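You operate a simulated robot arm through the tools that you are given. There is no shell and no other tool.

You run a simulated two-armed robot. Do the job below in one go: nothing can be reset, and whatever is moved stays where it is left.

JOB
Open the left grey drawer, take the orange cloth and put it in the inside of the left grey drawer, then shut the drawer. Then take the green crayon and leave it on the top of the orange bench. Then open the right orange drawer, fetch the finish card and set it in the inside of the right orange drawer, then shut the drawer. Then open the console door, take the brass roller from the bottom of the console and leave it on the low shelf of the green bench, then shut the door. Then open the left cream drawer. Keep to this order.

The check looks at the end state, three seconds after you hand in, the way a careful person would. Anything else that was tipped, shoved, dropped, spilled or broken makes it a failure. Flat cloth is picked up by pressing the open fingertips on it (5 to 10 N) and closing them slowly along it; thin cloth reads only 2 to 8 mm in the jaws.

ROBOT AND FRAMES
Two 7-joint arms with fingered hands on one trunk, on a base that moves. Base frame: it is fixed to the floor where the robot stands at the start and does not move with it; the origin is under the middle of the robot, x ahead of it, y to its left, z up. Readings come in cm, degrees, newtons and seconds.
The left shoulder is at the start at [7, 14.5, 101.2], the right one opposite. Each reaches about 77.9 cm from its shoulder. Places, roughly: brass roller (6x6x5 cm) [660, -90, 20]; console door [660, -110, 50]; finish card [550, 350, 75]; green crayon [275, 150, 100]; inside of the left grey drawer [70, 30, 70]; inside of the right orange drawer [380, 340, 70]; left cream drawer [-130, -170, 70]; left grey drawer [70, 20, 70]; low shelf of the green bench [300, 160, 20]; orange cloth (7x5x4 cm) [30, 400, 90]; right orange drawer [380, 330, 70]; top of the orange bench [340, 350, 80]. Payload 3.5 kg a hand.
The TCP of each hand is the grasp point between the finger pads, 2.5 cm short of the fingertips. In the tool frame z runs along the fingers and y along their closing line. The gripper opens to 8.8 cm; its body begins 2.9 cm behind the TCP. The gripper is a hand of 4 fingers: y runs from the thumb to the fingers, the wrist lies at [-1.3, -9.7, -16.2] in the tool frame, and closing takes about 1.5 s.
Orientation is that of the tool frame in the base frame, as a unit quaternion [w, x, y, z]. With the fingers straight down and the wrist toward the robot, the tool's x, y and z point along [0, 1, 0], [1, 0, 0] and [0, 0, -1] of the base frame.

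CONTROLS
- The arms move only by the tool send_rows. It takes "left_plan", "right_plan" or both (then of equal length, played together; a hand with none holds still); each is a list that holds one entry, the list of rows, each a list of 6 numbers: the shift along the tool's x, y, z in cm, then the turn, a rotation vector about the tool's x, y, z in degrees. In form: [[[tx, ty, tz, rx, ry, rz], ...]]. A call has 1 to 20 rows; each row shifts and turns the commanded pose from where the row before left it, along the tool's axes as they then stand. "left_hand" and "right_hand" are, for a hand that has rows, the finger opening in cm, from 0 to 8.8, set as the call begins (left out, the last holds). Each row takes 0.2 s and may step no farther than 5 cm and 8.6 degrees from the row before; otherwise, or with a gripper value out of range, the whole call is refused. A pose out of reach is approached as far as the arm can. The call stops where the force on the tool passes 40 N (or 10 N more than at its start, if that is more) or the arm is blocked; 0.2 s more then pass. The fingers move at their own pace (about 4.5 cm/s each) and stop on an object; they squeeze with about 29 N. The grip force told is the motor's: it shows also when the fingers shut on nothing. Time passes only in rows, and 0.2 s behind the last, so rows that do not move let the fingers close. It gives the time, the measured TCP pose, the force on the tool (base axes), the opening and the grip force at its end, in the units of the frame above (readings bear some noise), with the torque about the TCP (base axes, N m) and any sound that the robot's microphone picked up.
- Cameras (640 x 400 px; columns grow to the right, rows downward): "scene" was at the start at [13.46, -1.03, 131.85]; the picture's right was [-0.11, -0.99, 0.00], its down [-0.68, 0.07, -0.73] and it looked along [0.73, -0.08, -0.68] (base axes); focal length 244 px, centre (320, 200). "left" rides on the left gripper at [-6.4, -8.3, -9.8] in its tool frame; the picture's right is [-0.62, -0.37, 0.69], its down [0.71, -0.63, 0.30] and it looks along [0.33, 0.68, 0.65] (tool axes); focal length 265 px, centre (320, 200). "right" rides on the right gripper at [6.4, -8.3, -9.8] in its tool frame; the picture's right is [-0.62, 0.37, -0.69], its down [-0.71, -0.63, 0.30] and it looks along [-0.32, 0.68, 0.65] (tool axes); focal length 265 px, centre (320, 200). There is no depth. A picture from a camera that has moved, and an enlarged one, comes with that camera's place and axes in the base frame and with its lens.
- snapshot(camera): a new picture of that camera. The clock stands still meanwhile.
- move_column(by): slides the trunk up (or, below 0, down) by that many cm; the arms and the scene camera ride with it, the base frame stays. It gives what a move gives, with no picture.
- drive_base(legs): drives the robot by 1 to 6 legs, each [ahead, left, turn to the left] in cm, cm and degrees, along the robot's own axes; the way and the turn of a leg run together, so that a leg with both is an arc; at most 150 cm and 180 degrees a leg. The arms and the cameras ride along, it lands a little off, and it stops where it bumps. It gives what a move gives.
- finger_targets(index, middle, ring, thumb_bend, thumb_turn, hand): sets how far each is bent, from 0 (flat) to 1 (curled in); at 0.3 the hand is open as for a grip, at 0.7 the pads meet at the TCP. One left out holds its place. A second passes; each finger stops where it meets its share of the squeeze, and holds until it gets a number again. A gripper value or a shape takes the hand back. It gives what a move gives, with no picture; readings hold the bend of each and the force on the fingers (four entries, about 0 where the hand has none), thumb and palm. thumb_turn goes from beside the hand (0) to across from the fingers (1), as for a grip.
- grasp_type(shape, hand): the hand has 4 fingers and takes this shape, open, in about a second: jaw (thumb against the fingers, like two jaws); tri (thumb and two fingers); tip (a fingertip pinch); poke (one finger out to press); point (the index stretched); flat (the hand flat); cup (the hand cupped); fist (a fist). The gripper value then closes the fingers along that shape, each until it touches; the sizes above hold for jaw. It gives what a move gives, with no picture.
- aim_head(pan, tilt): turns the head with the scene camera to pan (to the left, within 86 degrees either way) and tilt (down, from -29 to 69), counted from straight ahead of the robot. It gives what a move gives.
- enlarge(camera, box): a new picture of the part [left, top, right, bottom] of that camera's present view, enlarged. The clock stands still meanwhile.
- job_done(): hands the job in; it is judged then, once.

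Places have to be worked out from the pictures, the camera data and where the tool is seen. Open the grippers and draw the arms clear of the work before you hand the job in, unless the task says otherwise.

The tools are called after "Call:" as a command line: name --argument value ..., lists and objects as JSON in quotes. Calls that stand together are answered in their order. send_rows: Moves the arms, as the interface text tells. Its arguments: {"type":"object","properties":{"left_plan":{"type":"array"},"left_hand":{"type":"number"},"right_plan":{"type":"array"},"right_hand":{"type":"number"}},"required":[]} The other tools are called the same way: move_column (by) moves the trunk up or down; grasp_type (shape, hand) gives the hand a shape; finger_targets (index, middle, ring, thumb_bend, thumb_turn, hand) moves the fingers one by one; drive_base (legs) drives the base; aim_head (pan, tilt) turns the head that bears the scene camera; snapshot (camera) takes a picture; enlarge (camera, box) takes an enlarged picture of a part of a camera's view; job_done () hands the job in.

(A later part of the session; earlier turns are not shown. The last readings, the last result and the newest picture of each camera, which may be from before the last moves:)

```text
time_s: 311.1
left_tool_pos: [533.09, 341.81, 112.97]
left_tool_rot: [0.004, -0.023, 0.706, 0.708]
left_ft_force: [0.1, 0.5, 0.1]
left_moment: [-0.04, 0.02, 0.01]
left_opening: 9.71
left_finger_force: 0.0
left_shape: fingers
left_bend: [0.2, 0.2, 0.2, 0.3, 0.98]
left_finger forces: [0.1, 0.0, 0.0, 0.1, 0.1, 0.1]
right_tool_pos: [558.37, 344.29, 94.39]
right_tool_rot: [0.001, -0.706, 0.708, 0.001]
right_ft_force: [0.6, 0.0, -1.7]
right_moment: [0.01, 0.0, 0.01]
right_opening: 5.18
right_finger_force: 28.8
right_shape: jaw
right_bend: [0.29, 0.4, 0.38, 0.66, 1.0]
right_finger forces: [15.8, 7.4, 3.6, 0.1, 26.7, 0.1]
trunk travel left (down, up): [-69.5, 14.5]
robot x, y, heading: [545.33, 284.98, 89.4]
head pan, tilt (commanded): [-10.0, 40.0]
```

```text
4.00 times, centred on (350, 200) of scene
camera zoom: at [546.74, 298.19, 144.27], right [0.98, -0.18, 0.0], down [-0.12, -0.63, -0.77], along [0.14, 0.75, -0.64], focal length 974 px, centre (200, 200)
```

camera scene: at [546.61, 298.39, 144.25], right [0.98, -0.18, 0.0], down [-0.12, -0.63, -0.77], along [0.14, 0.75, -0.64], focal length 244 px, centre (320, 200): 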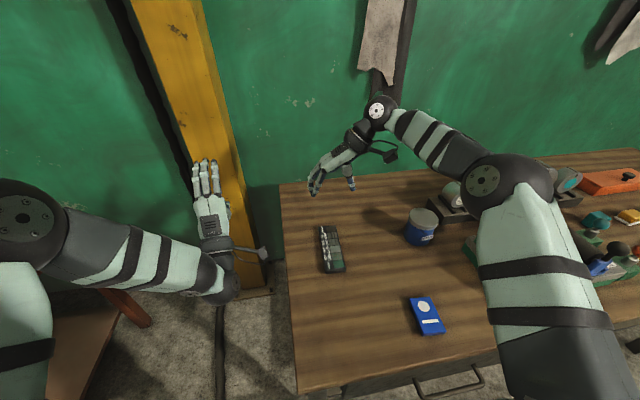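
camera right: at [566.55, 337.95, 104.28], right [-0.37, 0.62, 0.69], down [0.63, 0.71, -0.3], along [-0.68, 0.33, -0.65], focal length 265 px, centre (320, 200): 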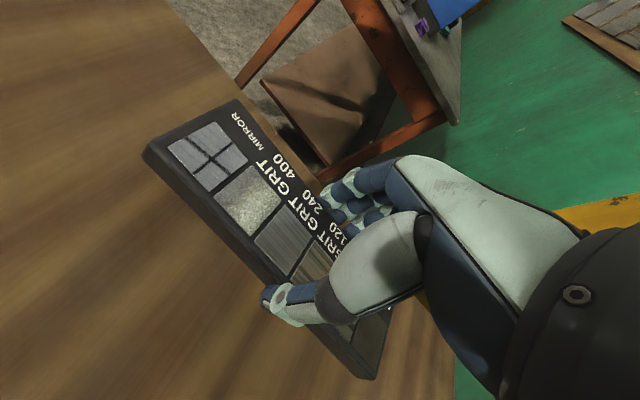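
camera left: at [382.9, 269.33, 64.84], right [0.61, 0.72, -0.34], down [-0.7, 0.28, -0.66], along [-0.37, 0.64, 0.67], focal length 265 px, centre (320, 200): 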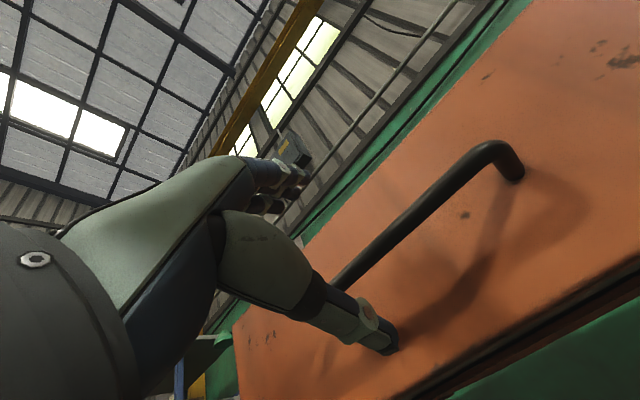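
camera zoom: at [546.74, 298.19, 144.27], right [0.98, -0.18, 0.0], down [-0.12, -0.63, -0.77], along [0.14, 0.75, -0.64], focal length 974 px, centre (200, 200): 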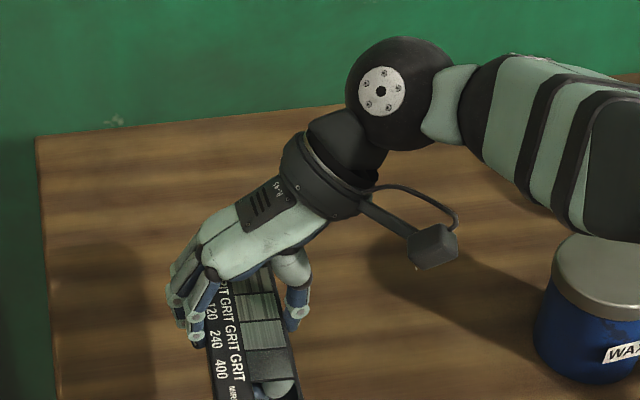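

The card is held level. I raise it, back out, and turn the hand so the card lies crosswise for the drawer.

Call:
send_rows --right_plan '[[[0, 0, -3, 0, 0, 0], [0, 0, -3, 0, 0, 0], [0, 0, -3, 0, 0, 0], [0, 0, -3, 0, 0, 0], [0, 0, -3, 0, 0, 0]]]'

Call:
drive_base --legs '[[-47, 0, 0]]'

Call:
send_rows --right_plan '[[[1, -1, 0, 0, 0, 8.2], [1, -1, 0, 0, 0, 8.2], [1, -1, 0, 0, 0, 8.2], [0, 0, 0, 0, 0, 8.2], [0, 0, 0, 0, 0, 8.2], [0, 0, 0, 0, 0, 8.2], [0, 0, 0, 0, 0, 8.2], [0, 0, 0, 0, 0, 8.2], [0, 0, 0, 0, 0, 8.2], [0, 0, 0, 0, 0, 8.2], [0, 0, 0, 0, 0, 8.2]]]'

Call:
snapshot --camera "right"

```text
time_s: 312.3
left_tool_pos: [533.23, 341.86, 112.93]
left_tool_rot: [0.004, -0.025, 0.706, 0.708]
left_ft_force: [0.6, 0.7, 0.3]
left_moment: [-0.01, 0.04, 0.01]
left_opening: 9.7
left_finger_force: 0.1
left_shape: fingers
left_bend: [0.2, 0.2, 0.2, 0.3, 0.98]
left_finger forces: [0.0, 0.0, 0.1, 0.0, 0.1, 0.0]
right_tool_pos: [558.4, 344.45, 109.82]
right_tool_rot: [0.0, -0.705, 0.709, 0.0]
right_ft_force: [-0.5, -0.1, -1.1]
right_moment: [0.0, -0.02, -0.02]
right_opening: 5.18
right_finger_force: 29.1
right_shape: jaw
right_bend: [0.29, 0.4, 0.38, 0.66, 1.0]
right_finger forces: [15.8, 7.5, 3.6, 0.0, 26.8, 0.0]
trunk travel left (down, up): [-69.5, 14.5]
robot x, y, heading: [544.88, 284.65, 89.6]
head pan, tilt (commanded): [-10.0, 40.0]
```

```text
time_s: 315.1
left_tool_pos: [533.13, 294.9, 112.94]
left_tool_rot: [0.005, -0.023, 0.707, 0.707]
left_ft_force: [-0.5, 0.0, 0.8]
left_moment: [0.0, -0.03, 0.02]
left_opening: 9.73
left_finger_force: 0.1
left_shape: fingers
left_bend: [0.2, 0.2, 0.2, 0.3, 0.98]
left_finger forces: [0.0, 0.0, 0.0, 0.0, 0.0, 0.1]
right_tool_pos: [558.27, 297.35, 109.68]
right_tool_rot: [0.0, -0.702, 0.712, 0.001]
right_ft_force: [-0.4, -0.5, -1.1]
right_moment: [-0.01, 0.04, 0.01]
right_opening: 5.19
right_finger_force: 28.8
right_shape: jaw
right_bend: [0.29, 0.4, 0.38, 0.66, 1.0]
right_finger forces: [15.8, 7.3, 3.5, 0.0, 26.7, 0.0]
trunk travel left (down, up): [-69.5, 14.5]
robot x, y, heading: [544.3, 237.93, 89.3]
head pan, tilt (commanded): [-10.0, 40.0]
```

```text
time_s: 317.6
left_tool_pos: [532.9, 294.91, 112.8]
left_tool_rot: [0.006, -0.023, 0.706, 0.707]
left_ft_force: [-0.2, 0.3, 0.2]
left_moment: [-0.02, -0.01, 0.0]
left_opening: 9.69
left_finger_force: 0.0
left_shape: fingers
left_bend: [0.2, 0.2, 0.2, 0.3, 0.98]
left_finger forces: [0.1, 0.0, 0.1, 0.0, 0.0, 0.0]
right_tool_pos: [560.77, 293.86, 109.79]
right_tool_rot: [0.0, 0.01, 1.0, 0.001]
right_ft_force: [-0.5, -0.4, -1.1]
right_moment: [-0.02, 0.0, -0.02]
right_opening: 5.14
right_finger_force: 28.6
right_shape: jaw
right_bend: [0.29, 0.4, 0.38, 0.66, 1.0]
right_finger forces: [15.7, 7.1, 3.6, 0.1, 26.5, 0.0]
trunk travel left (down, up): [-69.5, 14.5]
robot x, y, heading: [544.23, 238.05, 88.7]
head pan, tilt (commanded): [-10.0, 40.0]
```

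```text
taken
camera right: at [553.96, 285.76, 119.61], right [0.63, 0.35, 0.69], down [0.7, -0.64, -0.31], along [0.34, 0.68, -0.65], focal length 265 px, centre (320, 200)
```

right: 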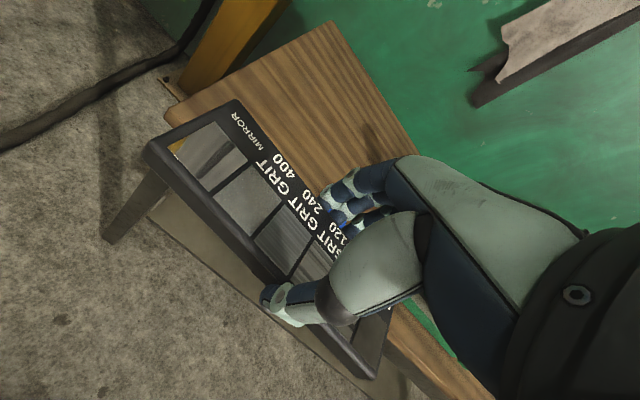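

The card is secure, now crosswise. I strafe back left to the open drawer.

Call:
drive_base --legs '[[0, 0, 1.0], [0, 140, 0], [0, 48, 0]]'

Call:
aim_head --pan 0 --tilt 45

Call:
snapshot --camera "scene"

Call:
snapshot --camera "right"

```text
time_s: 327.4
left_tool_pos: [344.06, 297.22, 112.89]
left_tool_rot: [0.008, -0.019, 0.706, 0.707]
left_ft_force: [0.2, 0.8, 0.0]
left_moment: [-0.06, -0.02, -0.01]
left_opening: 9.7
left_finger_force: 0.0
left_shape: fingers
left_bend: [0.2, 0.2, 0.2, 0.3, 0.98]
left_finger forces: [0.1, 0.0, 0.1, 0.0, 0.0, 0.0]
right_tool_pos: [371.81, 296.22, 109.77]
right_tool_rot: [0.0, 0.011, 1.0, 0.001]
right_ft_force: [-0.3, 0.7, -1.1]
right_moment: [-0.03, -0.04, 0.02]
right_opening: 5.17
right_finger_force: 29.1
right_shape: jaw
right_bend: [0.29, 0.4, 0.38, 0.66, 1.0]
right_finger forces: [15.8, 7.1, 3.7, 0.0, 26.5, 0.0]
trunk travel left (down, up): [-69.5, 14.5]
robot x, y, heading: [354.84, 240.42, 88.7]
head pan, tilt (commanded): [-10.0, 40.0]
```

```text
time_s: 328.1
left_tool_pos: [344.1, 297.26, 112.98]
left_tool_rot: [0.008, -0.021, 0.706, 0.708]
left_ft_force: [-0.3, 0.3, -0.5]
left_moment: [0.0, -0.01, -0.01]
left_opening: 9.72
left_finger_force: 0.0
left_shape: fingers
left_bend: [0.2, 0.2, 0.2, 0.3, 0.98]
left_finger forces: [0.0, 0.1, 0.0, 0.0, 0.0, 0.0]
right_tool_pos: [371.6, 296.2, 109.85]
right_tool_rot: [0.0, 0.01, 1.0, 0.001]
right_ft_force: [0.2, -0.8, -1.1]
right_moment: [-0.01, -0.03, -0.01]
right_opening: 5.17
right_finger_force: 29.2
right_shape: jaw
right_bend: [0.29, 0.4, 0.38, 0.66, 1.0]
right_finger forces: [15.8, 7.2, 3.7, 0.0, 26.5, 0.0]
trunk travel left (down, up): [-69.5, 14.5]
robot x, y, heading: [355.03, 240.17, 88.5]
head pan, tilt (commanded): [0.0, 45.0]
```

```text
taken
camera scene: at [355.52, 253.24, 143.54], right [1.0, -0.02, 0.0], down [-0.02, -0.71, -0.71], along [0.02, 0.71, -0.71], focal length 244 px, centre (320, 200)
```

scene: 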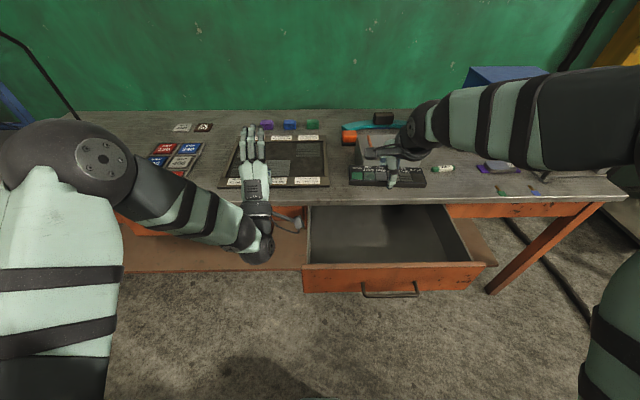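

```text
taken
camera right: at [364.98, 288.06, 119.59], right [0.63, 0.35, 0.69], down [0.7, -0.64, -0.3], along [0.34, 0.68, -0.65], focal length 265 px, centre (320, 200)
```

right: 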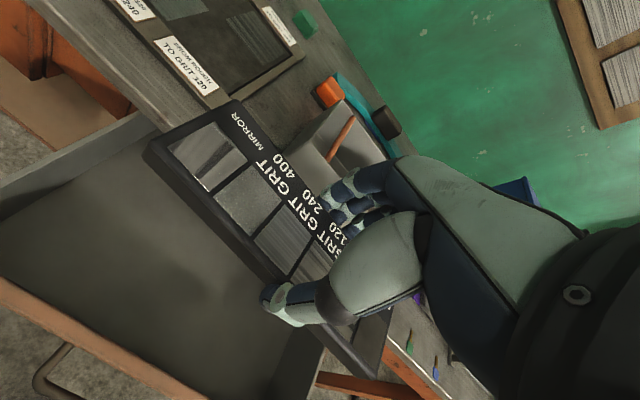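

The drawer interior spans about x 354–401, y 291–312. I move the card over x 377, y 303.5 and lower to just above the rim.

Call:
send_rows --right_plan '[[[-1.8, 2.4, 0, 0, 0, 0], [-1.8, 2.4, 0, 0, 0, 0], [-1.7, 2.4, 0, 0, 0, 0], [0, 0, 4, 0, 0, 0], [0, 0, 4, 0, 0, 0], [0, 0, 4, 0, 0, 0], [0, 0, 4, 0, 0, 0], [0, 0, 4, 0, 0, 0]]]'

Call:
snapshot --camera "scene"

Call:
snapshot --camera "right"

```text
time_s: 329.9
left_tool_pos: [344.21, 297.46, 112.8]
left_tool_rot: [0.008, -0.02, 0.707, 0.707]
left_ft_force: [0.1, -0.2, 0.2]
left_moment: [0.03, 0.01, 0.01]
left_opening: 9.7
left_finger_force: 0.0
left_shape: fingers
left_bend: [0.2, 0.2, 0.2, 0.3, 0.98]
left_finger forces: [0.0, 0.0, 0.0, 0.0, 0.0, 0.1]
right_tool_pos: [377.31, 303.44, 89.8]
right_tool_rot: [-0.001, 0.01, 1.0, 0.001]
right_ft_force: [-0.1, -0.2, -1.0]
right_moment: [0.01, -0.03, 0.03]
right_opening: 5.15
right_finger_force: 29.1
right_shape: jaw
right_bend: [0.29, 0.4, 0.38, 0.66, 0.99]
right_finger forces: [15.6, 7.2, 3.5, 0.0, 26.4, 0.0]
trunk travel left (down, up): [-69.5, 14.5]
robot x, y, heading: [354.76, 240.26, 88.9]
head pan, tilt (commanded): [0.0, 45.0]
```

```text
taken
camera scene: at [355.61, 253.39, 143.53], right [1.0, -0.02, 0.0], down [-0.02, -0.71, -0.71], along [0.02, 0.71, -0.71], focal length 244 px, centre (320, 200)
```

scene: 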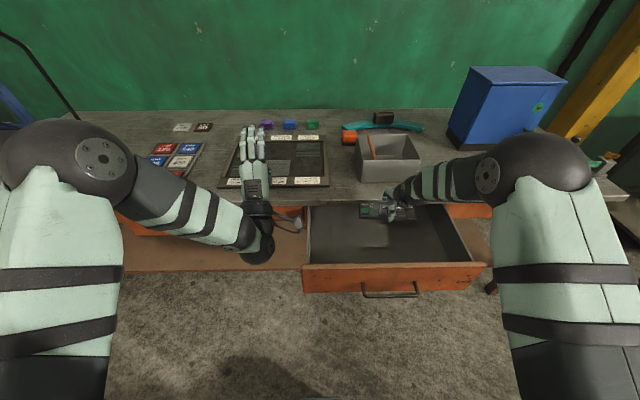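

```text
taken
camera right: at [370.6, 295.26, 99.54], right [0.63, 0.35, 0.69], down [0.7, -0.64, -0.31], along [0.34, 0.68, -0.65], focal length 265 px, centre (320, 200)
```

right: 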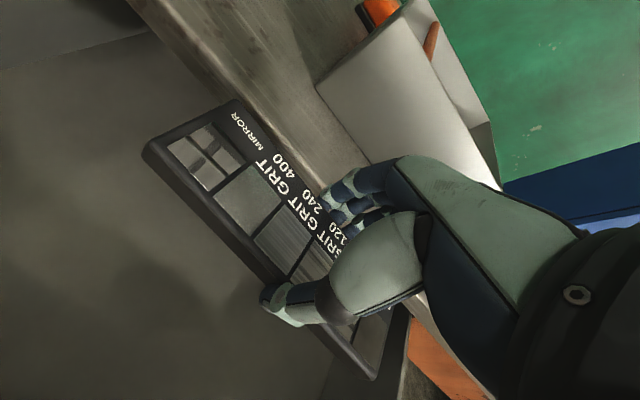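

Everything is clear of the bench edge and drawer sides. I lower to about 3 cm above the drawer floor.

Call:
send_rows --right_plan '[[[0, 0, 4, 0, 0, 0], [0, 0, 4, 0, 0, 0], [0, 0, 4, 0, 0, 0], [0, 0, 2.5, 0, 0, 0], [0, 0, 2, 0, 0, 0]]]'

Call:
snapshot --camera "scene"

Call:
snapshot --camera "right"

```text
time_s: 331.1
left_tool_pos: [344.09, 297.31, 113.0]
left_tool_rot: [0.008, -0.02, 0.707, 0.707]
left_ft_force: [0.6, -0.4, 0.6]
left_moment: [0.02, -0.04, 0.0]
left_opening: 9.73
left_finger_force: 0.1
left_shape: fingers
left_bend: [0.2, 0.2, 0.2, 0.3, 0.98]
left_finger forces: [0.0, 0.0, 0.1, 0.1, 0.0, 0.0]
right_tool_pos: [377.32, 303.31, 73.2]
right_tool_rot: [0.0, 0.01, 1.0, 0.001]
right_ft_force: [0.8, -0.3, -1.3]
right_moment: [-0.03, 0.0, 0.04]
right_opening: 5.12
right_finger_force: 29.3
right_shape: jaw
right_bend: [0.29, 0.41, 0.38, 0.66, 1.0]
right_finger forces: [15.7, 7.1, 3.5, 0.0, 26.3, 0.0]
trunk travel left (down, up): [-69.5, 14.5]
robot x, y, heading: [354.88, 240.43, 88.7]
head pan, tilt (commanded): [0.0, 45.0]
```

```text
taken
camera scene: at [355.58, 253.29, 143.54], right [1.0, -0.02, 0.0], down [-0.02, -0.71, -0.71], along [0.02, 0.71, -0.71], focal length 244 px, centre (320, 200)
```

scene: 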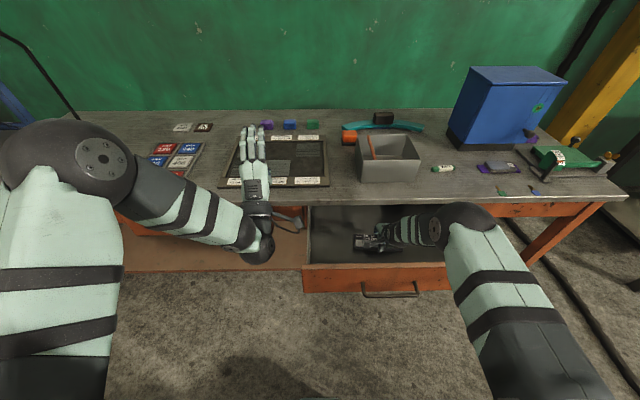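

```text
taken
camera right: at [370.55, 295.18, 83.06], right [0.63, 0.35, 0.69], down [0.7, -0.65, -0.31], along [0.34, 0.68, -0.65], focal length 265 px, centre (320, 200)
```

right: 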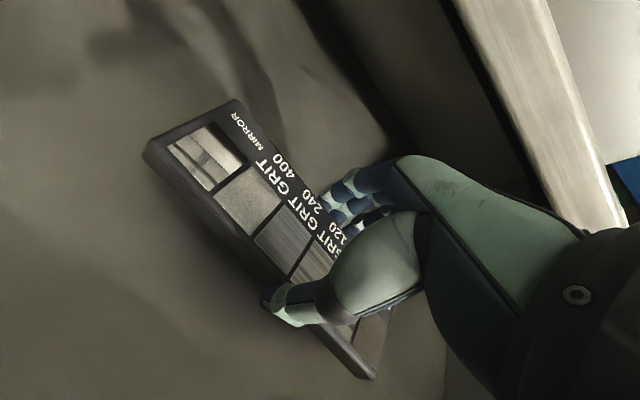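

I zoom in to check the arm's clearance to the drawer's right side before the last centimetres.

Call:
enlarge --camera "scene" --box '[290, 180, 530, 330]'

Call:
snapshot --camera "left"

```text
2.67 times, centred on (410, 255) of scene
camera zoom: at [355.58, 253.29, 143.54], right [1.0, -0.02, 0.0], down [-0.02, -0.71, -0.71], along [0.02, 0.71, -0.71], focal length 649 px, centre (80, 53)
```

zoom: 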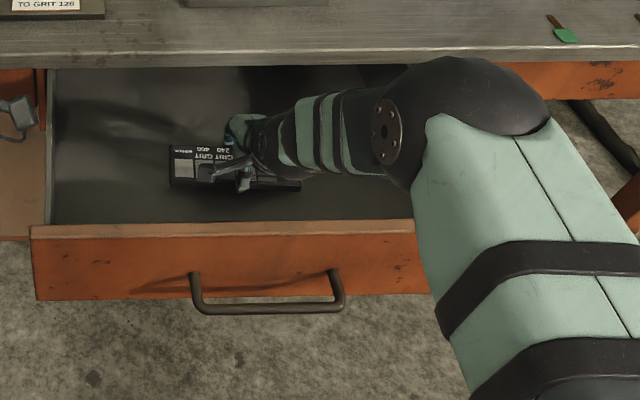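

```text
taken
camera left: at [351.08, 287.64, 104.81], right [0.62, 0.7, -0.34], down [-0.69, 0.29, -0.66], along [-0.36, 0.65, 0.67], focal length 265 px, centre (320, 200)
```

left: 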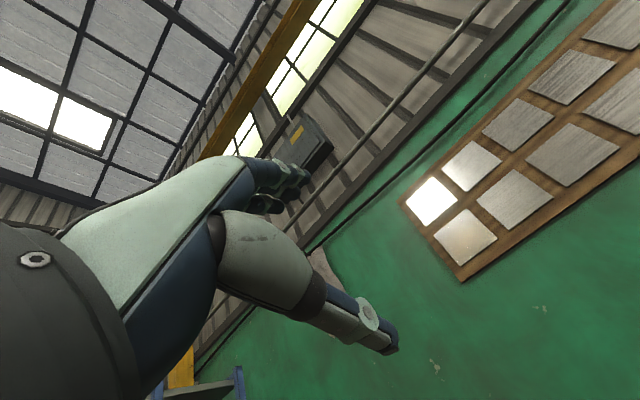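

The elbow is well above the drawer side. I lower in small steps until the card touches the floor.

Call:
send_rows --right_plan '[[[0, 0, 0.7, 0, 0, 0], [0, 0, 0.7, 0, 0, 0], [0, 0, 0.5, 0, 0, 0]]]'

Call:
send_rows --right_plan '[[[0, 0, 0.4, 0, 0, 0], [0, 0, 0.3, 0, 0, 0]]]'

Call:
send_rows --right_plan '[[[0, 0, 0.3, 0, 0, 0], [0, 0, 0.3, 0, 0, 0]]]'

Call:
snapshot --camera "right"

```text
time_s: 331.9
left_tool_pos: [343.97, 297.29, 112.84]
left_tool_rot: [0.009, -0.021, 0.706, 0.707]
left_ft_force: [0.3, -0.6, 0.5]
left_moment: [0.02, -0.01, 0.05]
left_opening: 9.71
left_finger_force: 0.1
left_shape: fingers
left_bend: [0.2, 0.2, 0.2, 0.3, 0.98]
left_finger forces: [0.0, 0.1, 0.0, 0.0, 0.0, 0.0]
right_tool_pos: [377.29, 303.4, 71.28]
right_tool_rot: [0.0, 0.01, 1.0, 0.001]
right_ft_force: [0.2, -0.8, -1.4]
right_moment: [-0.02, 0.02, 0.0]
right_opening: 5.13
right_finger_force: 29.1
right_shape: jaw
right_bend: [0.29, 0.41, 0.38, 0.66, 1.0]
right_finger forces: [15.6, 7.0, 3.5, 0.0, 26.2, 0.0]
trunk travel left (down, up): [-69.5, 14.5]
robot x, y, heading: [354.91, 239.99, 88.7]
head pan, tilt (commanded): [0.0, 45.0]
```

```text
time_s: 332.5
left_tool_pos: [344.08, 297.26, 112.95]
left_tool_rot: [0.008, -0.02, 0.706, 0.708]
left_ft_force: [0.0, 0.2, -0.4]
left_moment: [0.02, 0.01, 0.01]
left_opening: 9.68
left_finger_force: 0.1
left_shape: fingers
left_bend: [0.2, 0.2, 0.2, 0.3, 0.98]
left_finger forces: [0.0, 0.0, 0.1, 0.1, 0.0, 0.1]
right_tool_pos: [377.15, 303.35, 70.81]
right_tool_rot: [0.0, 0.011, 1.0, 0.003]
right_ft_force: [0.3, 1.0, 4.4]
right_moment: [-0.15, 0.02, 0.02]
right_opening: 5.14
right_finger_force: 28.9
right_shape: jaw
right_bend: [0.29, 0.41, 0.38, 0.66, 1.0]
right_finger forces: [16.0, 7.9, 3.8, 0.0, 32.0, 0.0]
trunk travel left (down, up): [-69.5, 14.5]
robot x, y, heading: [354.81, 240.12, 88.6]
head pan, tilt (commanded): [0.0, 45.0]
```

```text
time_s: 333.1
left_tool_pos: [343.82, 296.71, 113.24]
left_tool_rot: [0.008, -0.021, 0.705, 0.709]
left_ft_force: [-0.1, 0.5, -0.2]
left_moment: [-0.02, 0.01, 0.01]
left_opening: 9.72
left_finger_force: 0.0
left_shape: fingers
left_bend: [0.2, 0.2, 0.2, 0.3, 0.98]
left_finger forces: [0.0, 0.1, 0.0, 0.0, 0.1, 0.0]
right_tool_pos: [377.19, 303.3, 70.79]
right_tool_rot: [-0.001, 0.012, 1.0, 0.008]
right_ft_force: [2.3, -0.2, 31.6]
right_moment: [-1.2, 0.14, 0.05]
right_opening: 5.15
right_finger_force: 29.3
right_shape: jaw
right_bend: [0.29, 0.41, 0.39, 0.66, 1.0]
right_finger forces: [15.8, 7.0, 3.9, 0.0, 58.5, 0.0]
trunk travel left (down, up): [-69.5, 14.5]
robot x, y, heading: [355.14, 239.86, 88.9]
head pan, tilt (commanded): [0.0, 45.0]
```

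```text
taken
camera right: at [370.39, 295.1, 80.49], right [0.63, 0.34, 0.7], down [0.7, -0.64, -0.31], along [0.34, 0.69, -0.64], focal length 265 px, centre (320, 200)
```

right: 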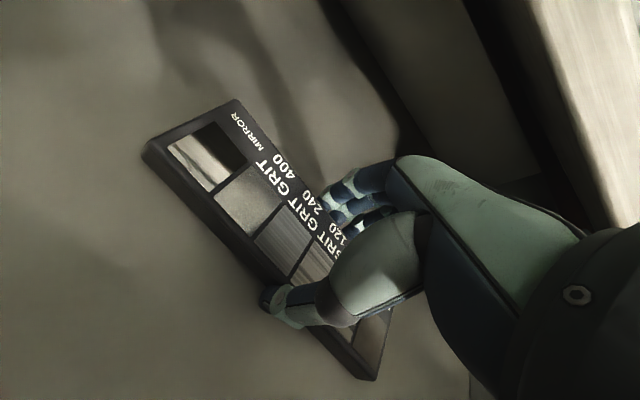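

The card/thumb touches the drawer floor (31 N). I ease up 0.4 cm and open the hand.

Call:
send_rows --right_plan '[[[0, 0, -0.5, 0, 0, 0]]]'

Call:
send_rows --right_plan '[[[0, 0, 0, 0, 0, 0], [0, 0, 0, 0, 0, 0], [0, 0, 0, 0, 0, 0], [0, 0, 0, 0, 0, 0], [0, 0, 0, 0, 0, 0]]]' --right_hand 8.8

Call:
snapshot --camera "right"

```text
time_s: 333.5
left_tool_pos: [344.09, 297.03, 113.09]
left_tool_rot: [0.01, -0.019, 0.705, 0.708]
left_ft_force: [0.1, 0.5, -0.6]
left_moment: [0.02, -0.03, 0.01]
left_opening: 9.69
left_finger_force: 0.0
left_shape: fingers
left_bend: [0.2, 0.2, 0.2, 0.3, 0.98]
left_finger forces: [0.0, 0.0, 0.1, 0.0, 0.0, 0.1]
right_tool_pos: [377.17, 303.24, 70.62]
right_tool_rot: [0.0, 0.011, 1.0, 0.003]
right_ft_force: [1.6, 2.7, 18.8]
right_moment: [-0.36, 0.03, 0.01]
right_opening: 5.11
right_finger_force: 29.1
right_shape: jaw
right_bend: [0.29, 0.41, 0.39, 0.67, 1.0]
right_finger forces: [18.8, 10.4, 4.4, 0.0, 43.8, 0.1]
trunk travel left (down, up): [-69.5, 14.5]
robot x, y, heading: [355.02, 239.83, 88.6]
head pan, tilt (commanded): [0.0, 45.0]
```

```text
time_s: 334.7
left_tool_pos: [343.99, 297.02, 112.97]
left_tool_rot: [0.008, -0.021, 0.706, 0.708]
left_ft_force: [0.7, -0.3, -0.5]
left_moment: [-0.01, 0.0, 0.04]
left_opening: 9.71
left_finger_force: 0.1
left_shape: fingers
left_bend: [0.2, 0.2, 0.2, 0.3, 0.98]
left_finger forces: [0.0, 0.0, 0.0, 0.0, 0.0, 0.0]
right_tool_pos: [377.14, 303.15, 70.59]
right_tool_rot: [0.001, 0.011, 1.0, 0.001]
right_ft_force: [-0.7, -2.6, 9.9]
right_moment: [0.48, -0.09, 0.06]
right_opening: 8.66
right_finger_force: 0.1
right_shape: jaw
right_bend: [0.3, 0.3, 0.3, 0.3, 0.98]
right_finger forces: [0.1, 10.4, 0.1, 0.0, 0.0, 0.0]
trunk travel left (down, up): [-69.5, 14.5]
robot x, y, heading: [355.14, 240.26, 88.9]
head pan, tilt (commanded): [0.0, 45.0]
```

```text
taken
camera right: at [370.4, 295.04, 80.46], right [0.63, 0.35, 0.69], down [0.7, -0.64, -0.31], along [0.34, 0.68, -0.65], focal length 265 px, centre (320, 200)
```

right: 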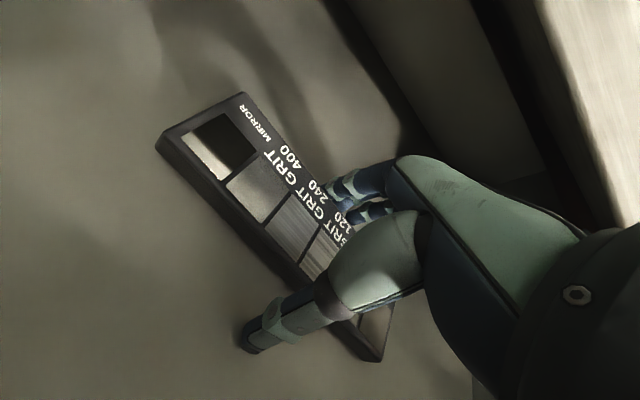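

Released; the card lies on the drawer floor. I lift the hand straight out.

Call:
send_rows --right_plan '[[[0, 0, -1, 0, 0, 0], [0, 0, -2, 0, 0, 0], [0, 0, -3, 0, 0, 0], [0, 0, -4, 0, 0, 0], [0, 0, -4, 0, 0, 0], [0, 0, -4, 0, 0, 0], [0, 0, -4, 0, 0, 0], [0, 0, -4, 0, 0, 0], [0, 0, -4, 0, 0, 0]]]'

Call:
snapshot --camera "scene"

Call:
snapshot --camera "right"

```text
time_s: 336.7
left_tool_pos: [344.13, 297.22, 113.0]
left_tool_rot: [0.008, -0.021, 0.706, 0.708]
left_ft_force: [0.0, -0.5, 0.4]
left_moment: [-0.04, -0.01, 0.03]
left_opening: 9.7
left_finger_force: 0.1
left_shape: fingers
left_bend: [0.2, 0.2, 0.2, 0.3, 0.98]
left_finger forces: [0.0, 0.0, 0.0, 0.0, 0.1, 0.0]
right_tool_pos: [377.12, 302.92, 100.75]
right_tool_rot: [-0.001, 0.011, 1.0, 0.001]
right_ft_force: [-0.4, 0.1, 0.2]
right_moment: [0.01, 0.01, 0.01]
right_opening: 8.78
right_finger_force: 0.1
right_shape: jaw
right_bend: [0.3, 0.3, 0.3, 0.3, 0.98]
right_finger forces: [0.1, 0.1, 0.1, 0.0, 0.1, 0.0]
trunk travel left (down, up): [-69.5, 14.5]
robot x, y, heading: [355.0, 240.53, 88.9]
head pan, tilt (commanded): [0.0, 45.0]
```

```text
taken
camera scene: at [355.51, 253.08, 143.55], right [1.0, -0.02, 0.0], down [-0.02, -0.71, -0.71], along [0.02, 0.71, -0.71], focal length 244 px, centre (320, 200)
```

scene: 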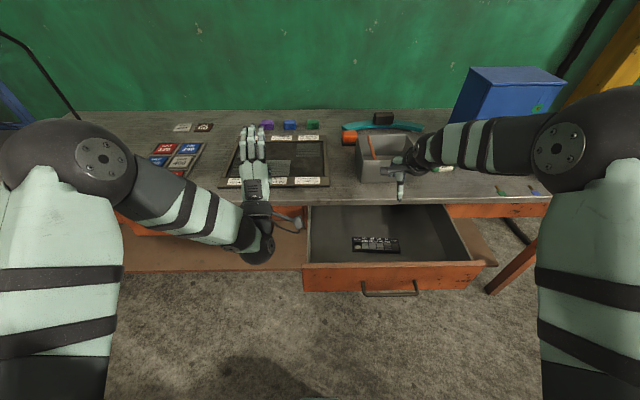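

```text
taken
camera right: at [370.36, 294.8, 110.51], right [0.63, 0.35, 0.69], down [0.7, -0.64, -0.31], along [0.34, 0.68, -0.65], focal length 265 px, centre (320, 200)
```

right: 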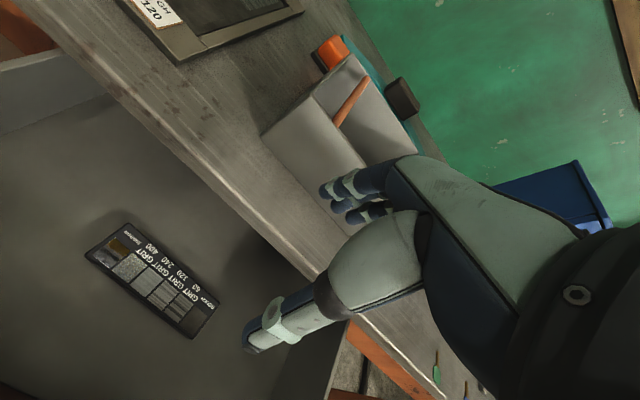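

The card lies in the drawer. Next I back up, lower the right fist in front of the handle and push the drawer shut.

Call:
drive_base --legs '[[-18, 0, 1.0]]'

Call:
grasp_type --hand "right" --shape "fist"

Call:
send_rows --right_plan '[[[0, -3.5, 0, 0, 0, 0], [0, -3.5, 0, 0, 0, 0], [0, -3.5, 0, 0, 0, 0], [0, -3.5, 0, 0, 0, 0]]]'

Call:
snapshot --camera "scene"

```text
time_s: 338.2
left_tool_pos: [342.74, 279.73, 112.8]
left_tool_rot: [0.002, -0.027, 0.707, 0.707]
left_ft_force: [-0.3, 0.3, -0.5]
left_moment: [-0.02, 0.0, 0.04]
left_opening: 9.72
left_finger_force: 0.0
left_shape: fingers
left_bend: [0.2, 0.2, 0.2, 0.3, 0.98]
left_finger forces: [0.0, 0.0, 0.0, 0.0, 0.0, 0.1]
right_tool_pos: [375.71, 286.09, 100.46]
right_tool_rot: [0.0, 0.001, 1.0, 0.0]
right_ft_force: [0.0, -0.7, 0.3]
right_moment: [0.01, -0.02, -0.03]
right_opening: 8.78
right_finger_force: 0.1
right_shape: jaw
right_bend: [0.3, 0.3, 0.3, 0.3, 0.98]
right_finger forces: [0.0, 0.1, 0.0, 0.0, 0.1, 0.0]
trunk travel left (down, up): [-69.5, 14.5]
robot x, y, heading: [354.82, 222.3, 89.9]
head pan, tilt (commanded): [0.0, 45.0]
```

```text
time_s: 339.1
left_tool_pos: [342.79, 279.62, 112.93]
left_tool_rot: [0.0, -0.028, 0.706, 0.707]
left_ft_force: [0.2, -0.4, -0.4]
left_moment: [-0.01, 0.02, -0.02]
left_opening: 9.72
left_finger_force: 0.1
left_shape: fingers
left_bend: [0.2, 0.2, 0.2, 0.3, 0.98]
left_finger forces: [0.0, 0.0, 0.1, 0.1, 0.0, 0.1]
right_tool_pos: [375.63, 286.04, 100.66]
right_tool_rot: [0.0, 0.001, 1.0, 0.001]
right_ft_force: [0.2, 0.4, 1.7]
right_moment: [-0.01, 0.0, -0.01]
right_opening: 0.0
right_finger_force: 0.1
right_shape: fist
right_bend: [1.0, 1.0, 1.0, 0.86, 0.85]
right_finger forces: [0.0, 0.1, 0.1, 0.1, 0.1, 0.1]
trunk travel left (down, up): [-69.5, 14.5]
robot x, y, heading: [354.5, 222.57, 90.0]
head pan, tilt (commanded): [0.0, 45.0]
```

```text
time_s: 340.1
left_tool_pos: [342.66, 279.38, 112.99]
left_tool_rot: [0.001, -0.027, 0.705, 0.708]
left_ft_force: [0.2, -0.7, 0.7]
left_moment: [0.01, 0.04, -0.02]
left_opening: 9.71
left_finger_force: 0.1
left_shape: fingers
left_bend: [0.2, 0.2, 0.2, 0.3, 0.98]
left_finger forces: [0.0, 0.0, 0.0, 0.0, 0.0, 0.0]
right_tool_pos: [375.64, 271.92, 100.81]
right_tool_rot: [0.0, 0.001, 1.0, 0.002]
right_ft_force: [0.5, -0.5, 0.4]
right_moment: [0.01, 0.01, -0.01]
right_opening: 0.02
right_finger_force: 0.0
right_shape: fist
right_bend: [1.0, 1.0, 1.0, 0.86, 0.85]
right_finger forces: [0.1, 0.1, 0.0, 0.0, 0.0, 0.0]
trunk travel left (down, up): [-69.5, 14.5]
robot x, y, heading: [354.49, 222.78, 90.0]
head pan, tilt (commanded): [0.0, 45.0]
```

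```text
taken
camera scene: at [355.06, 235.53, 143.56], right [1.0, 0.0, 0.0], down [0.0, -0.71, -0.71], along [0.0, 0.71, -0.71], focal length 244 px, centre (320, 200)
```

scene: 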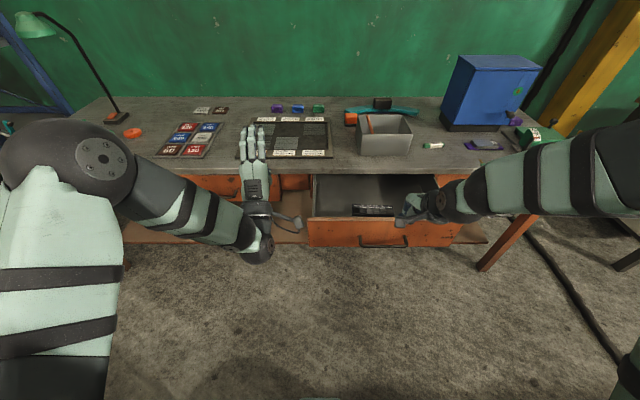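

Now lower the fist to handle height in front of the drawer.

Call:
send_rows --right_plan '[[[0, 0, 4, 0, 0, 0], [0, 0, 4, 0, 0, 0], [0, 0, 4, 0, 0, 0], [0, 0, 4, 0, 0, 0], [0, 0, 4, 0, 0, 0], [0, 0, 4, 0, 0, 0], [0, 0, 4, 0, 0, 0]]]'

Call:
snapshot --camera "scene"

Call:
snapshot --camera "right"

```text
time_s: 341.7
left_tool_pos: [342.81, 279.7, 112.93]
left_tool_rot: [0.001, -0.026, 0.706, 0.707]
left_ft_force: [0.2, 0.3, -1.2]
left_moment: [0.01, 0.0, -0.01]
left_opening: 9.74
left_finger_force: 0.0
left_shape: fingers
left_bend: [0.2, 0.2, 0.2, 0.3, 0.98]
left_finger forces: [0.1, 0.1, 0.1, 0.1, 0.0, 0.0]
right_tool_pos: [375.67, 272.33, 72.42]
right_tool_rot: [-0.001, 0.001, 1.0, 0.0]
right_ft_force: [1.2, 0.3, 0.0]
right_moment: [0.0, 0.01, -0.01]
right_opening: 0.0
right_finger_force: 0.0
right_shape: fist
right_bend: [1.0, 1.0, 1.0, 0.86, 0.85]
right_finger forces: [0.0, 0.0, 0.0, 0.0, 0.0, 0.0]
trunk travel left (down, up): [-69.5, 14.5]
robot x, y, heading: [354.36, 223.06, 90.0]
head pan, tilt (commanded): [0.0, 45.0]
```

```text
taken
camera scene: at [355.13, 235.87, 143.54], right [1.0, 0.0, 0.0], down [0.0, -0.71, -0.71], along [0.0, 0.71, -0.71], focal length 244 px, centre (320, 200)
```

scene: 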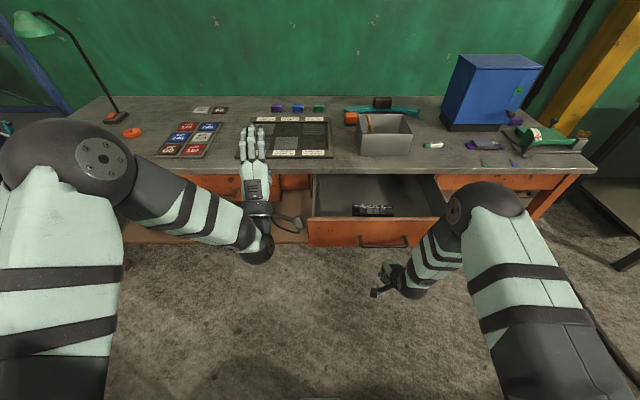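

```text
taken
camera right: at [369.11, 264.1, 82.23], right [0.62, 0.37, 0.69], down [0.71, -0.63, -0.31], along [0.32, 0.68, -0.65], focal length 265 px, centre (320, 200)
```

right: 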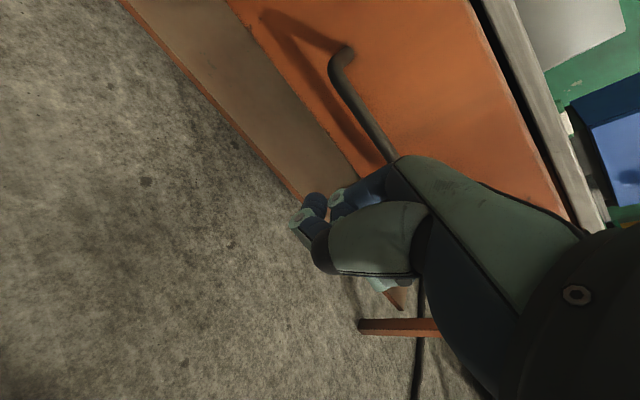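

The fist is in front of the handle. I drive ahead 20 cm to push, then finish with the arm.

Call:
drive_base --legs '[[20, 0, 0]]'

Call:
send_rows --right_plan '[[[0, 1.5, 0, 0, 0, 0], [0, 1.5, 0, 0, 0, 0], [0, 1.5, 0, 0, 0, 0], [0, 1.5, 0, 0, 0, 0], [0, 1.5, 0, 0, 0, 0], [0, 1.2, 0, 0, 0, 0], [0, 1, 0, 0, 0, 0]]]'

Call:
snapshot --camera "scene"

```text
time_s: 343.3
left_tool_pos: [342.87, 299.48, 112.89]
left_tool_rot: [0.0, -0.028, 0.706, 0.708]
left_ft_force: [0.6, 0.0, 0.4]
left_moment: [-0.01, -0.03, -0.03]
left_opening: 9.73
left_finger_force: 0.1
left_shape: fingers
left_bend: [0.2, 0.2, 0.2, 0.3, 0.98]
left_finger forces: [0.0, 0.0, 0.1, 0.0, 0.1, 0.0]
right_tool_pos: [375.81, 292.16, 72.55]
right_tool_rot: [0.001, 0.001, 1.0, 0.0]
right_ft_force: [-0.5, 0.1, 0.1]
right_moment: [-0.01, 0.0, -0.01]
right_opening: 8.08
right_finger_force: 0.1
right_shape: fist
right_bend: [1.0, 1.0, 1.0, 0.86, 0.85]
right_finger forces: [0.0, 0.1, 0.0, 0.1, 0.0, 0.1]
trunk travel left (down, up): [-69.5, 14.5]
robot x, y, heading: [354.99, 242.51, 89.6]
head pan, tilt (commanded): [0.0, 45.0]
```

```text
time_s: 344.9
left_tool_pos: [342.78, 299.56, 112.86]
left_tool_rot: [0.001, -0.026, 0.706, 0.708]
left_ft_force: [0.6, -1.4, -0.4]
left_moment: [0.01, 0.04, 0.0]
left_opening: 9.72
left_finger_force: 0.0
left_shape: fingers
left_bend: [0.2, 0.2, 0.2, 0.3, 0.98]
left_finger forces: [0.0, 0.0, 0.0, 0.1, 0.0, 0.1]
right_tool_pos: [375.96, 301.94, 72.52]
right_tool_rot: [0.0, 0.001, 1.0, 0.0]
right_ft_force: [0.5, -2.7, 2.3]
right_moment: [0.08, -0.02, -0.02]
right_opening: 8.05
right_finger_force: 0.0
right_shape: fist
right_bend: [1.0, 1.0, 1.0, 0.86, 0.85]
right_finger forces: [0.0, 2.8, 0.0, 0.0, 0.0, 0.0]
trunk travel left (down, up): [-69.5, 14.5]
robot x, y, heading: [354.48, 242.54, 89.8]
head pan, tilt (commanded): [0.0, 45.0]
```

```text
taken
camera scene: at [355.15, 255.69, 143.54], right [1.0, 0.0, 0.0], down [0.0, -0.71, -0.71], along [0.0, 0.71, -0.71], focal length 244 px, centre (320, 200)
```

scene: 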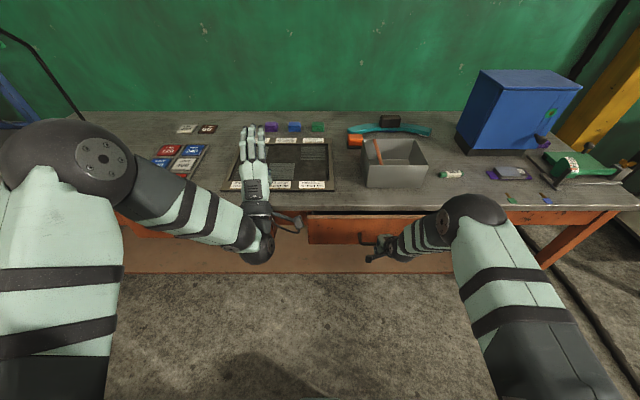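

The drawer is nearly in. I keep pushing in small steps until it seats.

Call:
send_rows --right_plan '[[[0, 1, 0, 0, 0, 0], [0, 1, 0, 0, 0, 0], [0, 1, 0, 0, 0, 0], [0, 0.8, 0, 0, 0, 0], [0, 0.8, 0, 0, 0, 0], [0, 0.6, 0, 0, 0, 0], [0, 0.6, 0, 0, 0, 0]]]'

Call:
enlarge --camera "scene" --box '[290, 180, 450, 280]'

Call:
snapshot --camera "right"

```text
time_s: 346.5
left_tool_pos: [342.79, 299.35, 113.0]
left_tool_rot: [0.0, -0.027, 0.706, 0.708]
left_ft_force: [0.1, -0.2, 0.6]
left_moment: [-0.05, 0.0, 0.0]
left_opening: 9.7
left_finger_force: 0.0
left_shape: fingers
left_bend: [0.2, 0.2, 0.2, 0.3, 0.98]
left_finger forces: [0.1, 0.1, 0.0, 0.0, 0.1, 0.0]
right_tool_pos: [375.91, 307.53, 72.67]
right_tool_rot: [0.001, 0.001, 1.0, 0.0]
right_ft_force: [-0.5, -5.0, 0.8]
right_moment: [0.01, -0.17, 0.11]
right_opening: 8.06
right_finger_force: 0.0
right_shape: fist
right_bend: [1.0, 1.0, 1.0, 0.76, 0.85]
right_finger forces: [0.0, 7.6, 0.0, 0.1, 9.2, 0.0]
trunk travel left (down, up): [-69.5, 14.5]
robot x, y, heading: [355.03, 242.74, 89.9]
head pan, tilt (commanded): [0.0, 45.0]
```

```text
4.00 times, centred on (370, 230) of scene
camera zoom: at [355.12, 255.5, 143.55], right [1.0, 0.0, 0.0], down [0.0, -0.71, -0.71], along [0.0, 0.71, -0.71], focal length 974 px, centre (120, 80)
```

zoom: 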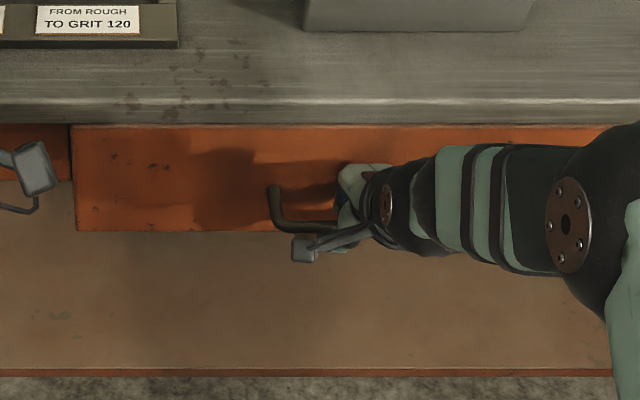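

```text
taken
camera right: at [369.23, 299.28, 82.5], right [0.62, 0.37, 0.69], down [0.71, -0.63, -0.31], along [0.33, 0.68, -0.65], focal length 265 px, centre (320, 200)
```

right: 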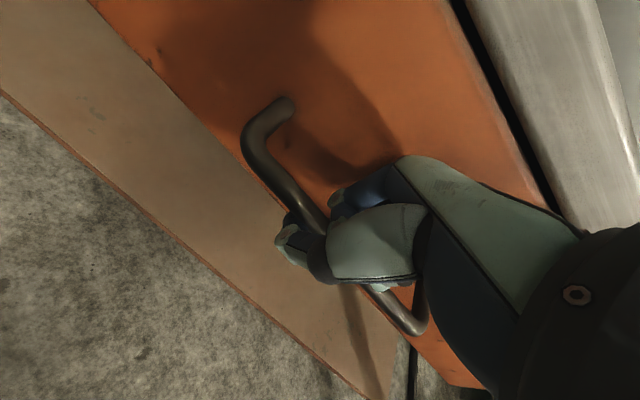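

A light force still; I push a little more to be sure it's seated.

Call:
send_rows --right_plan '[[[0, 0.6, 0, 0, 0, 0], [0, 0.6, 0, 0, 0, 0], [0, 0.6, 0, 0, 0, 0], [0, 0.5, 0, 0, 0, 0], [0, 0.5, 0, 0, 0, 0]]]'

Call:
enlarge --camera "scene" --box '[290, 180, 450, 280]'

```text
time_s: 347.4
left_tool_pos: [342.88, 298.98, 113.25]
left_tool_rot: [0.002, -0.026, 0.705, 0.709]
left_ft_force: [0.1, -0.2, -0.1]
left_moment: [0.0, -0.01, 0.01]
left_opening: 9.67
left_finger_force: 0.0
left_shape: fingers
left_bend: [0.2, 0.2, 0.2, 0.3, 0.98]
left_finger forces: [0.1, 0.0, 0.1, 0.1, 0.0, 0.1]
right_tool_pos: [375.87, 308.72, 72.05]
right_tool_rot: [0.001, 0.001, 1.0, -0.01]
right_ft_force: [0.4, -18.3, 9.2]
right_moment: [0.33, -0.08, 0.21]
right_opening: 8.07
right_finger_force: 0.1
right_shape: fist
right_bend: [1.0, 1.0, 1.0, 0.78, 0.85]
right_finger forces: [1.8, 18.5, 0.0, 0.1, 14.0, 0.1]
trunk travel left (down, up): [-69.5, 14.5]
robot x, y, heading: [355.18, 242.27, 90.0]
head pan, tilt (commanded): [0.0, 45.0]
stopped in row 4 (right hand): the force on the tool passed its limit at 44 N (the readings are from after the stop); the commanded pose is now the measured one
```

```text
4.00 times, centred on (370, 230) of scene
camera zoom: at [355.06, 255.05, 143.64], right [1.0, -0.01, 0.0], down [0.0, -0.7, -0.71], along [0.0, 0.71, -0.7], focal length 974 px, centre (120, 80)
```

zoom: 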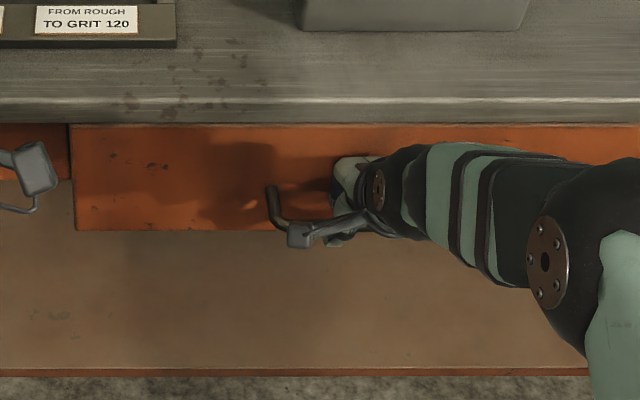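

It hit 44 N and stopped: the orange drawer is fully shut. I withdraw the fist, reopen the hand and raise it.

Call:
send_rows --right_plan '[[[0, -2, 0, 0, 0, 0], [0, -4, 0, 0, 0, 0], [0, -4, 0, 0, 0, 0], [0, -4, 0, 0, 0, 0], [0, -2, -4, 0, 0, 0], [0, 0, -4.5, 0, 0, 0], [0, 0, -4.5, 0, 0, 0], [0, 0, -4.5, 0, 0, 0], [0, 0, -4.5, 0, 0, 0], [0, 0, -4.5, 0, 0, 0], [0, 0, -4.5, 0, 0, 0], [0, 0, -4.5, 0, 0, 0]]]'

Call:
grasp_type --hand "right" --shape "jaw"

Call:
drive_base --legs '[[-10, 0, 0]]'

Call:
snapshot --camera "scene"

```text
time_s: 350.0
left_tool_pos: [342.83, 299.33, 112.89]
left_tool_rot: [0.001, -0.027, 0.706, 0.708]
left_ft_force: [-0.7, 0.1, 1.5]
left_moment: [0.0, 0.0, 0.01]
left_opening: 9.7
left_finger_force: 0.0
left_shape: fingers
left_bend: [0.2, 0.2, 0.2, 0.3, 0.98]
left_finger forces: [0.0, 0.0, 0.0, 0.0, 0.0, 0.1]
right_tool_pos: [375.56, 293.73, 107.64]
right_tool_rot: [0.0, 0.0, 1.0, -0.008]
right_ft_force: [0.3, 0.2, -0.1]
right_moment: [-0.01, -0.01, 0.0]
right_opening: 8.06
right_finger_force: 0.1
right_shape: fist
right_bend: [1.0, 1.0, 1.0, 0.86, 0.85]
right_finger forces: [0.0, 0.0, 0.1, 0.0, 0.0, 0.0]
trunk travel left (down, up): [-69.5, 14.5]
robot x, y, heading: [354.88, 242.6, 89.9]
head pan, tilt (commanded): [0.0, 45.0]
```

```text
time_s: 350.9
left_tool_pos: [342.94, 299.48, 112.79]
left_tool_rot: [0.002, -0.026, 0.706, 0.708]
left_ft_force: [0.4, -0.2, -0.7]
left_moment: [0.0, 0.03, 0.0]
left_opening: 9.71
left_finger_force: 0.2
left_shape: fingers
left_bend: [0.2, 0.2, 0.2, 0.3, 0.98]
left_finger forces: [0.1, 0.0, 0.1, 0.0, 0.0, 0.1]
right_tool_pos: [375.72, 293.86, 107.57]
right_tool_rot: [0.0, 0.0, 1.0, -0.009]
right_ft_force: [0.1, 0.1, -0.2]
right_moment: [-0.02, -0.01, 0.02]
right_opening: 8.76
right_finger_force: 0.1
right_shape: jaw
right_bend: [0.3, 0.3, 0.3, 0.3, 0.97]
right_finger forces: [0.0, 0.0, 0.0, 0.1, 0.0, 0.1]
trunk travel left (down, up): [-69.5, 14.5]
robot x, y, heading: [354.82, 242.78, 89.5]
head pan, tilt (commanded): [0.0, 45.0]
```

```text
time_s: 352.1
left_tool_pos: [342.89, 289.85, 112.83]
left_tool_rot: [0.001, -0.028, 0.706, 0.707]
left_ft_force: [0.2, 0.8, 0.1]
left_moment: [-0.01, -0.01, -0.01]
left_opening: 9.69
left_finger_force: 0.0
left_shape: fingers
left_bend: [0.2, 0.2, 0.2, 0.3, 0.98]
left_finger forces: [0.1, 0.0, 0.0, 0.0, 0.1, 0.1]
right_tool_pos: [375.65, 284.16, 107.55]
right_tool_rot: [0.001, 0.001, 1.0, -0.009]
right_ft_force: [0.4, -0.6, 0.4]
right_moment: [-0.02, 0.0, 0.01]
right_opening: 8.76
right_finger_force: 0.1
right_shape: jaw
right_bend: [0.3, 0.3, 0.3, 0.3, 0.97]
right_finger forces: [0.1, 0.0, 0.1, 0.0, 0.0, 0.0]
trunk travel left (down, up): [-69.5, 14.5]
robot x, y, heading: [354.75, 232.84, 89.9]
head pan, tilt (commanded): [0.0, 45.0]
```

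```text
taken
camera scene: at [355.11, 246.03, 143.52], right [1.0, 0.0, 0.0], down [0.0, -0.71, -0.71], along [0.0, 0.71, -0.71], focal length 244 px, centre (320, 200)
```

scene: 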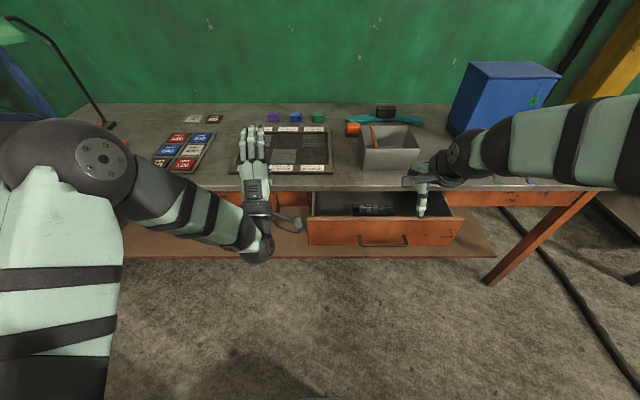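

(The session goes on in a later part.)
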